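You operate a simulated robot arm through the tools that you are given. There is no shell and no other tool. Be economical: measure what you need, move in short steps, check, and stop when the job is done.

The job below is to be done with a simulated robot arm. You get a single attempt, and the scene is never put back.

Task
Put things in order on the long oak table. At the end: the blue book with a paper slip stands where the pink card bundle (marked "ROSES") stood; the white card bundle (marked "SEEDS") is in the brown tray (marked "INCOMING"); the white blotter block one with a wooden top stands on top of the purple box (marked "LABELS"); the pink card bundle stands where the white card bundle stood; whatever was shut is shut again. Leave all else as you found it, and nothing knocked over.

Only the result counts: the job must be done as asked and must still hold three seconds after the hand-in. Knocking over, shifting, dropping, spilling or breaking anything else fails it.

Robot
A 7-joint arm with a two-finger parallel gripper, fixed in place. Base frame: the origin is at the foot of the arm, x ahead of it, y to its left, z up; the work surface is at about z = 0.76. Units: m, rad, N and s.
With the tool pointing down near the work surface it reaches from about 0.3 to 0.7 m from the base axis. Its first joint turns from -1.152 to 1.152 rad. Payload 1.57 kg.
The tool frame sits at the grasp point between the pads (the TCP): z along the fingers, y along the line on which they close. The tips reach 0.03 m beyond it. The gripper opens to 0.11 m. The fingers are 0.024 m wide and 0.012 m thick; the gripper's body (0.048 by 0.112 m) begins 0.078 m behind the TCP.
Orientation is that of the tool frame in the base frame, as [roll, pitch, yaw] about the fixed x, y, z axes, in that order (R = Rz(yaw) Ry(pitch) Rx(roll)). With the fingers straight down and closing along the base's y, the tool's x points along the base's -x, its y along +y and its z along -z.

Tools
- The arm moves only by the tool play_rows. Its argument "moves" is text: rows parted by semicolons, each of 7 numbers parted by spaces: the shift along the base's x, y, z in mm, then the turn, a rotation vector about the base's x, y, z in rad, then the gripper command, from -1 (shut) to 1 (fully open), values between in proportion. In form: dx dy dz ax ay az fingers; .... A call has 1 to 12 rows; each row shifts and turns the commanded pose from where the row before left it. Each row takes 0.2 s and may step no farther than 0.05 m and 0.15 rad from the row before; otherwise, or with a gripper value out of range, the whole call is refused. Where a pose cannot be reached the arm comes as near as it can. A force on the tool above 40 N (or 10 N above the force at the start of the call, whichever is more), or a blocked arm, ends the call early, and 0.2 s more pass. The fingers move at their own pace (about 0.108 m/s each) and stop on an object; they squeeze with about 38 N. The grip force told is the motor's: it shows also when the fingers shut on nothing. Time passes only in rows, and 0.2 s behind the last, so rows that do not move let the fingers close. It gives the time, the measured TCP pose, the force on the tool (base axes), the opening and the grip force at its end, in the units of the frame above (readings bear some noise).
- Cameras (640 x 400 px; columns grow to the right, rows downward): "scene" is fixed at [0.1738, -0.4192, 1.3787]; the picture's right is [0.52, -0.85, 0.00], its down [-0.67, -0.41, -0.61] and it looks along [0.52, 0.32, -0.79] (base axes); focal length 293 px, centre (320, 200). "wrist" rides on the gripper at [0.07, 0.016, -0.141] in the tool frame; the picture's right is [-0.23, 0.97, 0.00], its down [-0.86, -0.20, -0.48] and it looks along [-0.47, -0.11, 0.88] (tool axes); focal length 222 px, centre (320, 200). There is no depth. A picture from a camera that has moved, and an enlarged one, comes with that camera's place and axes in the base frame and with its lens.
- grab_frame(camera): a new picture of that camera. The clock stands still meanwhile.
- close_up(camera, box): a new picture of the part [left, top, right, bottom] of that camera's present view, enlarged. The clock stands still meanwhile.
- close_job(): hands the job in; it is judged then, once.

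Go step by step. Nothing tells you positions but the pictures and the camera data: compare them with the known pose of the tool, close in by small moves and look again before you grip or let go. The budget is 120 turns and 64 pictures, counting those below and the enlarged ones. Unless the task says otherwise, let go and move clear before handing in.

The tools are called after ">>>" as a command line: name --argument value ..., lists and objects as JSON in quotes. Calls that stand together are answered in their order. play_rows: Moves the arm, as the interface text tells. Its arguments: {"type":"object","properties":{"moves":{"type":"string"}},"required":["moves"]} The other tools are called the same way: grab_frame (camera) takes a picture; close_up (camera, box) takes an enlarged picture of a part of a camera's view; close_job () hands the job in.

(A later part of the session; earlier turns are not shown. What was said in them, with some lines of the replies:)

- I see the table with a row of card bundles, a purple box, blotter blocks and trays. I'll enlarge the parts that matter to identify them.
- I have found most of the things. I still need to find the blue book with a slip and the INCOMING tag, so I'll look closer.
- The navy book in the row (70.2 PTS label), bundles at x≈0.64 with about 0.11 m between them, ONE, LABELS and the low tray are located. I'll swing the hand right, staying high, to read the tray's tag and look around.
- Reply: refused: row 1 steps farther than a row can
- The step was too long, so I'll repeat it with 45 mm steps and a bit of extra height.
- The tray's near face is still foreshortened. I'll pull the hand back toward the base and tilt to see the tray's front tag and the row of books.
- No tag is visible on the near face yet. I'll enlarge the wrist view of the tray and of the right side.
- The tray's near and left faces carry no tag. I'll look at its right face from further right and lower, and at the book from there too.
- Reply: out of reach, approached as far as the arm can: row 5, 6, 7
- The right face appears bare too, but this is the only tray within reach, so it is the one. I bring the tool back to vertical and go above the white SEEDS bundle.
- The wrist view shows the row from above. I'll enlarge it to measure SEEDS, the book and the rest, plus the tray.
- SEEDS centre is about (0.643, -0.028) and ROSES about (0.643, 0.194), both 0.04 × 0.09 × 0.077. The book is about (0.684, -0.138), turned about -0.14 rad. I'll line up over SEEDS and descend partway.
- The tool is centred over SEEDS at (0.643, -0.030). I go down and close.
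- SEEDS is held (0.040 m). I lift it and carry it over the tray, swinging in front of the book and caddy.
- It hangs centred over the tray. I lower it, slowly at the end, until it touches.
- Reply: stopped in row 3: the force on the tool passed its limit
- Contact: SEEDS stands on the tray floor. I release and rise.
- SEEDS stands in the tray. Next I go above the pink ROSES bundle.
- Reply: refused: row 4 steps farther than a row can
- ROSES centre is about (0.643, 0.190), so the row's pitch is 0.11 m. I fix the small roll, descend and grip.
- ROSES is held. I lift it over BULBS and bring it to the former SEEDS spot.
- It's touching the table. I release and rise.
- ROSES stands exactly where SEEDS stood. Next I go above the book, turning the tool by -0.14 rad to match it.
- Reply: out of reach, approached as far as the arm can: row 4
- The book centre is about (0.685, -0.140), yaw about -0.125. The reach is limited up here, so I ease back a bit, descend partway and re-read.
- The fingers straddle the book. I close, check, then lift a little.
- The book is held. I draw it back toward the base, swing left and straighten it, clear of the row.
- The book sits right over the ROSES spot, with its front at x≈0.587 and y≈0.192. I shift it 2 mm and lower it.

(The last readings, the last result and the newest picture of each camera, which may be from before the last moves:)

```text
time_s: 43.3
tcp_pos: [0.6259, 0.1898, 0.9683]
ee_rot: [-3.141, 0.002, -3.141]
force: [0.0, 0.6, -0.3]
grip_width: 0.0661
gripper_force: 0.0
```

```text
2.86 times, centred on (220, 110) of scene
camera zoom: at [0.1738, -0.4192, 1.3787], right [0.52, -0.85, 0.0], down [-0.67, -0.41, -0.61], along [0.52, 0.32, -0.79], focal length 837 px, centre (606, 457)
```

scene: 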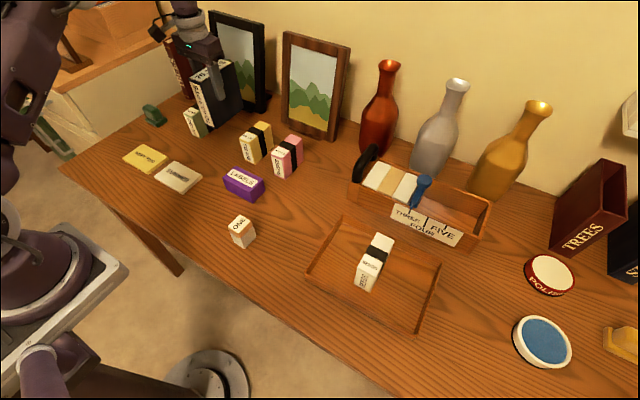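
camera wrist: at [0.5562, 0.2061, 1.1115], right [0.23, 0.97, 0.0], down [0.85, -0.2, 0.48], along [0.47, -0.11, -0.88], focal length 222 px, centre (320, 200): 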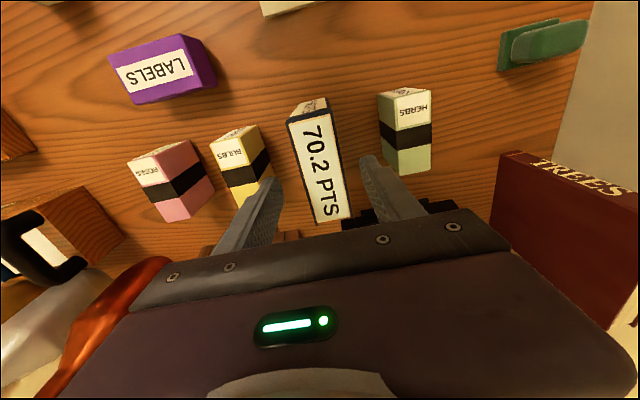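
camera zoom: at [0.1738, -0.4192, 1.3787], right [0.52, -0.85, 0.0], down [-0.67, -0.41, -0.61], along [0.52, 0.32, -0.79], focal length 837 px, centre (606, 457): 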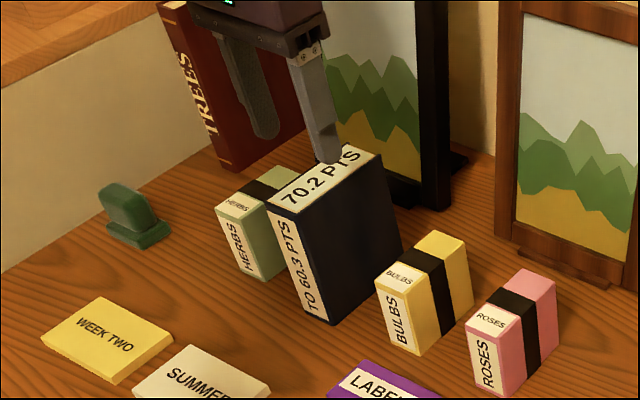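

The book stands upright in the ROSES place. Next I go to block ONE near (0.385, -0.073).

>>> play_rows --moves "0 0 30 0 0 0 0.36;-45 0 0 0 0 0 0.36;-45 0 0 0 0 0 0.36;-35 -30 0 0 0 0 0.36;-28 -38 0 0 0 0 0.36;-28 -38 0 0 0 0 0.36;-28 -38 0 0 0 0 0.36;-28 -38 0 0 0 0 0.36;-4 -40 0 0 0 0 0.36;0 -40 0 0 0 0 0.36;0 0 -40 0 0 0 0.36;0 0 0 0 0 0 0.36"

>>> grab_frame --camera "wrist"

>>> close_up --camera "scene" --box '[180, 150, 300, 260]'

```text
time_s: 45.9
tcp_pos: [0.384, -0.0734, 0.9554]
ee_rot: [-3.14, 0.002, 3.141]
force: [0.4, -0.9, -0.7]
grip_width: 0.0745
gripper_force: 0.0
```

```text
20 pictures are left
camera wrist: at [0.3151, -0.0572, 1.0986], right [0.23, 0.97, 0.0], down [0.85, -0.2, 0.48], along [0.47, -0.11, -0.88], focal length 222 px, centre (320, 200)
```

wrist: 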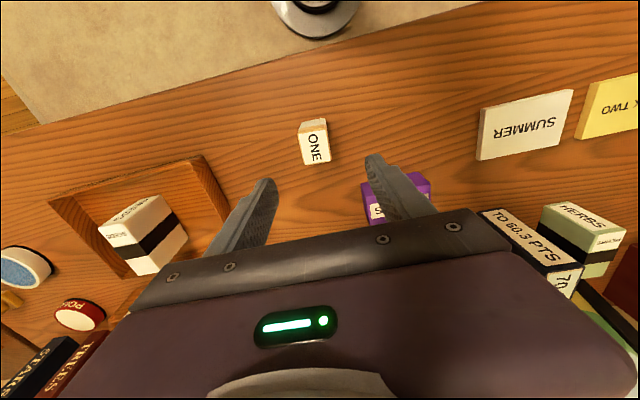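

```text
3.64 times, centred on (240, 205) of scene
camera zoom: at [0.1738, -0.4192, 1.3787], right [0.52, -0.85, 0.0], down [-0.67, -0.41, -0.61], along [0.52, 0.32, -0.79], focal length 1065 px, centre (611, 182)
```

zoom: 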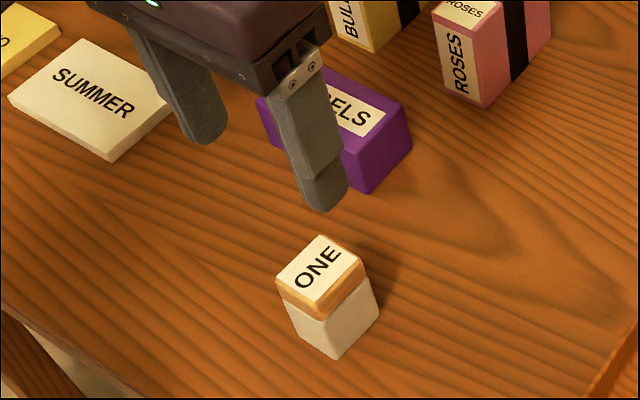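

ONE is about 0.04 × 0.04 × 0.066 at roughly (0.387, -0.078). I go down closer and look again.

>>> play_rows --moves "3 -4 -30 0 0 0 0.36;0 0 -30 0 0 0 0.36;0 0 0 0 0 0 0.36"

>>> close_up --camera "wrist" --box '[220, 60, 420, 260]'

```text
time_s: 46.7
tcp_pos: [0.3853, -0.0775, 0.8953]
ee_rot: [-3.141, 0.004, -3.141]
force: [-0.4, -1.9, 1.5]
grip_width: 0.0748
gripper_force: 0.1
```

```text
2.00 times, centred on (320, 160) of wrist
camera zoom: at [0.317, -0.0602, 1.0383], right [0.23, 0.97, 0.0], down [0.85, -0.2, 0.48], along [0.47, -0.11, -0.88], focal length 444 px, centre (320, 280)
```

zoom: 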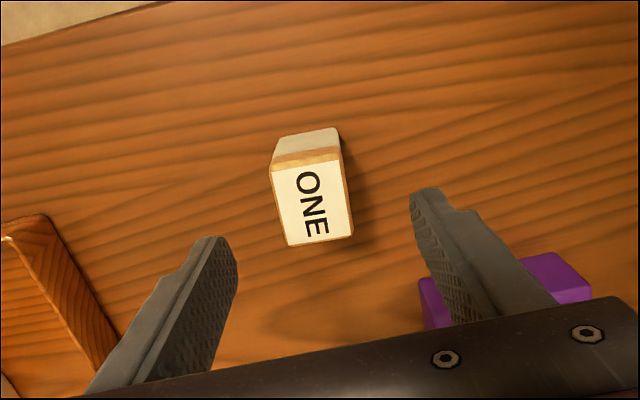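

>>> play_rows --moves "2 -2 -40 0 0 -0.05 0.36;0 0 -30 0 0 0 0.36;0 0 -17 0 0 0 0.36;0 0 0 0 0 0 -0.1;0 0 0 0 0 0 -1;0 0 0 0 0 0 -1;0 0 0 0 0 0 -1"

```text
time_s: 48.3
tcp_pos: [0.3894, -0.0792, 0.8111]
ee_rot: [3.142, 0.001, 3.092]
force: [0.0, 0.1, -0.1]
grip_width: 0.0355
gripper_force: 38.3
```

ONE is held. I lift and bring it near the purple box, stopping short to measure the box.

>>> play_rows --moves "0 0 40 0 0 0 -1;0 0 45 0 0 0 -1;0 0 45 0 0 0 -1;10 35 0 0 0 0.05 -1;10 35 0 0 0 0 -1;10 37 0 0 0 0 -1;0 0 0 0 0 0 -1"

>>> grab_frame --camera "wrist"

>>> close_up --camera "scene" --box '[180, 130, 320, 250]'

```text
time_s: 49.9
tcp_pos: [0.4183, 0.0294, 0.9418]
ee_rot: [-3.141, 0.002, -3.14]
force: [1.0, 0.4, -0.8]
grip_width: 0.0357
gripper_force: 37.7
```

```text
17 pictures are left
camera wrist: at [0.3489, 0.0459, 1.0838], right [0.23, 0.97, 0.0], down [0.85, -0.2, 0.48], along [0.47, -0.11, -0.88], focal length 222 px, centre (320, 200)
```

wrist: 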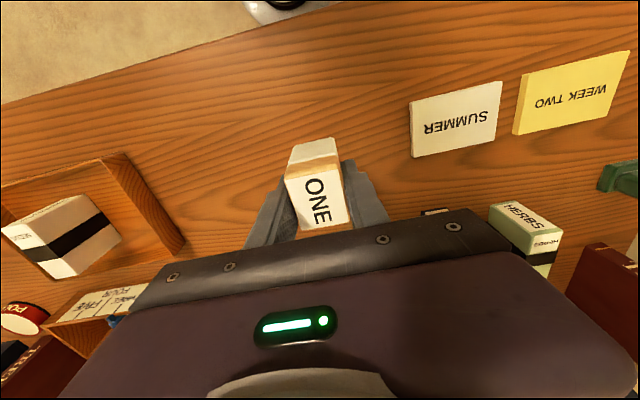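

```text
3.33 times, centred on (250, 190) of scene
camera zoom: at [0.1739, -0.4191, 1.3787], right [0.52, -0.85, 0.0], down [-0.67, -0.41, -0.61], along [0.52, 0.32, -0.79], focal length 976 px, centre (553, 233)
```

zoom: 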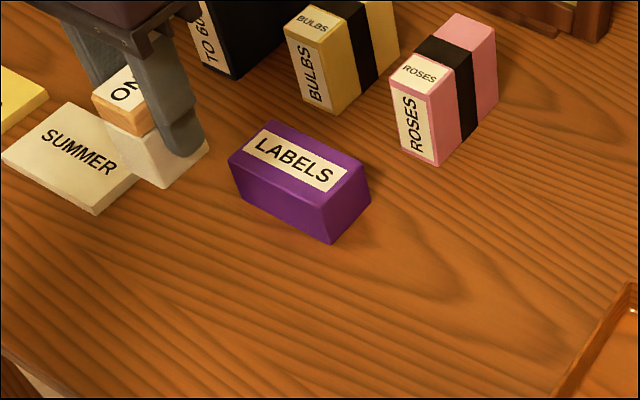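

LABELS' top is centred near (0.507, 0.025) at z≈0.803. I move ONE over it, lower partway and check.

>>> play_rows --moves "30 -2 0 0 0 0 -1;30 -2 0 0 0 0 -1;31 0 0 0 0 0 -1;0 0 -35 0 0 0 -1;0 0 -35 0 0 0 -1;0 0 0 0 0 0 -1"

>>> close_up --camera "scene" --box '[180, 110, 320, 230]'

>>> close_up --camera "wrist" --box '[200, 60, 440, 240]'

```text
time_s: 51.3
tcp_pos: [0.5079, 0.025, 0.8719]
ee_rot: [3.14, 0.003, -3.14]
force: [-0.3, -0.1, -1.1]
grip_width: 0.0355
gripper_force: 37.9
```

```text
3.33 times, centred on (250, 170) of scene
camera zoom: at [0.1738, -0.4192, 1.3787], right [0.52, -0.85, 0.0], down [-0.67, -0.41, -0.61], along [0.52, 0.32, -0.79], focal length 976 px, centre (553, 300)
```

zoom: 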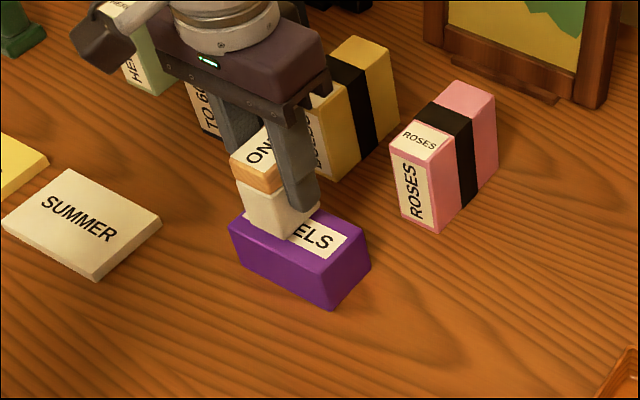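

```text
2.22 times, centred on (320, 150) of wrist
camera zoom: at [0.4387, 0.0409, 1.0149], right [0.23, 0.97, 0.0], down [0.85, -0.2, 0.48], along [0.47, -0.11, -0.88], focal length 494 px, centre (320, 311)
```

zoom: 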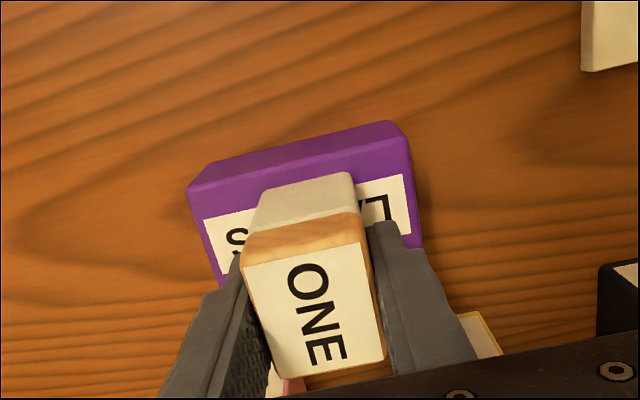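

It's centred over the box. I lower gently to contact.

>>> play_rows --moves "0 -2 -10 0 0 0 -1;0 0 -4 0 0 0 -1;0 0 -2 0 0 0 -1;0 0 -2 0 0 0 -1;0 0 0 0 0 0 -1"

```text
time_s: 52.0
tcp_pos: [0.509, 0.0217, 0.8615]
ee_rot: [-3.141, 0.002, -3.141]
force: [-6.8, 0.5, 17.1]
grip_width: 0.0353
gripper_force: 37.8
stopped in row 3: the force on the tool passed its limit (the readings are from after the stop); the commanded pose is now the measured one
```

Contact came a little earlier than expected, so I check before letting go.

>>> play_rows --moves "0 0 1 0 0 0 -1;0 0 0 0 0 0 -1"

>>> close_up --camera "scene" --box '[210, 130, 300, 210]'

```text
time_s: 52.6
tcp_pos: [0.5098, 0.0227, 0.862]
ee_rot: [-3.14, 0.004, -3.141]
force: [-0.6, -0.6, -2.3]
grip_width: 0.0353
gripper_force: 37.9
```

```text
5.00 times, centred on (255, 170) of scene
camera zoom: at [0.1738, -0.4192, 1.3787], right [0.52, -0.85, 0.0], down [-0.67, -0.41, -0.61], along [0.52, 0.32, -0.79], focal length 1464 px, centre (645, 350)
```

zoom: 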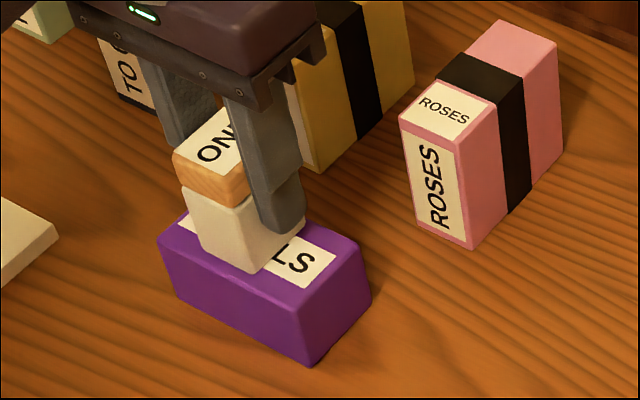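

It sits on the box. I lower the last millimetre, release and rise.

>>> play_rows --moves "0 0 -1 0 0 0 -1;0 0 0 0 0 0 -1"

>>> play_rows --moves "0 0 0 0 0 0 -0.25;0 0 0 0 0 0 0.1;0 0 0 0 0 0 0.1;0 0 15 0 0 0 0.1;0 0 30 0 0 0 0.1;0 0 45 0 0 0 0.1;0 0 45 0 0 0 0.1;-40 0 0 0 0 0 0.1;-40 0 0 0 0 0 0.1;-40 0 0 0 0 0 0.1;0 0 0 0 0 0 0.1"

>>> grab_frame --camera "scene"

>>> close_up --camera "scene" --box '[210, 110, 310, 210]'

```text
time_s: 53.2
tcp_pos: [0.51, 0.0223, 0.8602]
ee_rot: [-3.141, 0.003, 3.14]
force: [-3.5, 0.6, 19.5]
grip_width: 0.0354
gripper_force: 37.7
```

```text
time_s: 55.6
tcp_pos: [0.388, 0.0227, 0.9965]
ee_rot: [3.14, 0.004, 3.141]
force: [0.4, -0.3, 0.3]
grip_width: 0.0608
gripper_force: 0.1
```

```text
12 pictures are left
```

scene: 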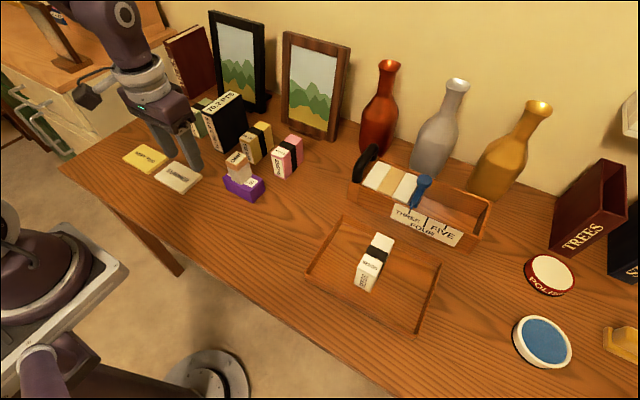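

```text
4.00 times, centred on (260, 160) of scene
camera zoom: at [0.1738, -0.4192, 1.3787], right [0.52, -0.85, 0.0], down [-0.67, -0.41, -0.61], along [0.52, 0.32, -0.79], focal length 1171 px, centre (560, 360)
```

zoom: 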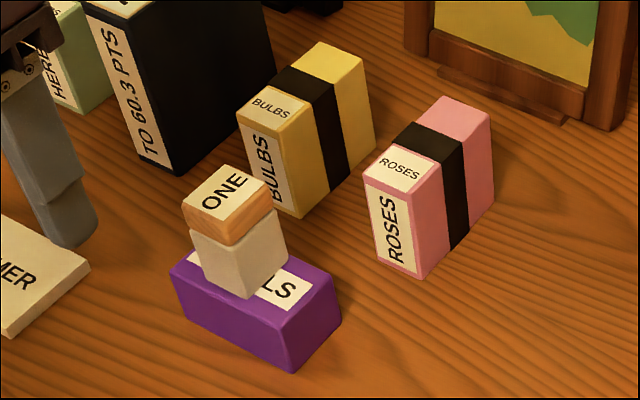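

Everything is in place as asked: SEEDS stands in the tray, ROSES where SEEDS stood, the book where ROSES stood, and ONE on LABELS. The gripper is clear, so I hand in.

>>> close_job

```text
The job is handed in.
```

I made all four moves and handed the job in; the last picture showed every piece standing and nothing else disturbed.

- **White SEEDS bundle:** it stands in the low wooden tray. I never saw the "INCOMING" mark, and not every side of the tray came into view. I used it because it was the only tray within reach.
- **Pink ROSES bundle:** it stands where SEEDS stood.
- **Blue book:** it stands where ROSES stood. I took it to be the navy one labelled "70.2 PTS", the only blue book I found within reach. It was turned slightly before, and I set it straight.
- **Blotter block ONE:** it stands on top of the purple LABELS box.

I opened nothing, so there was nothing to shut again.
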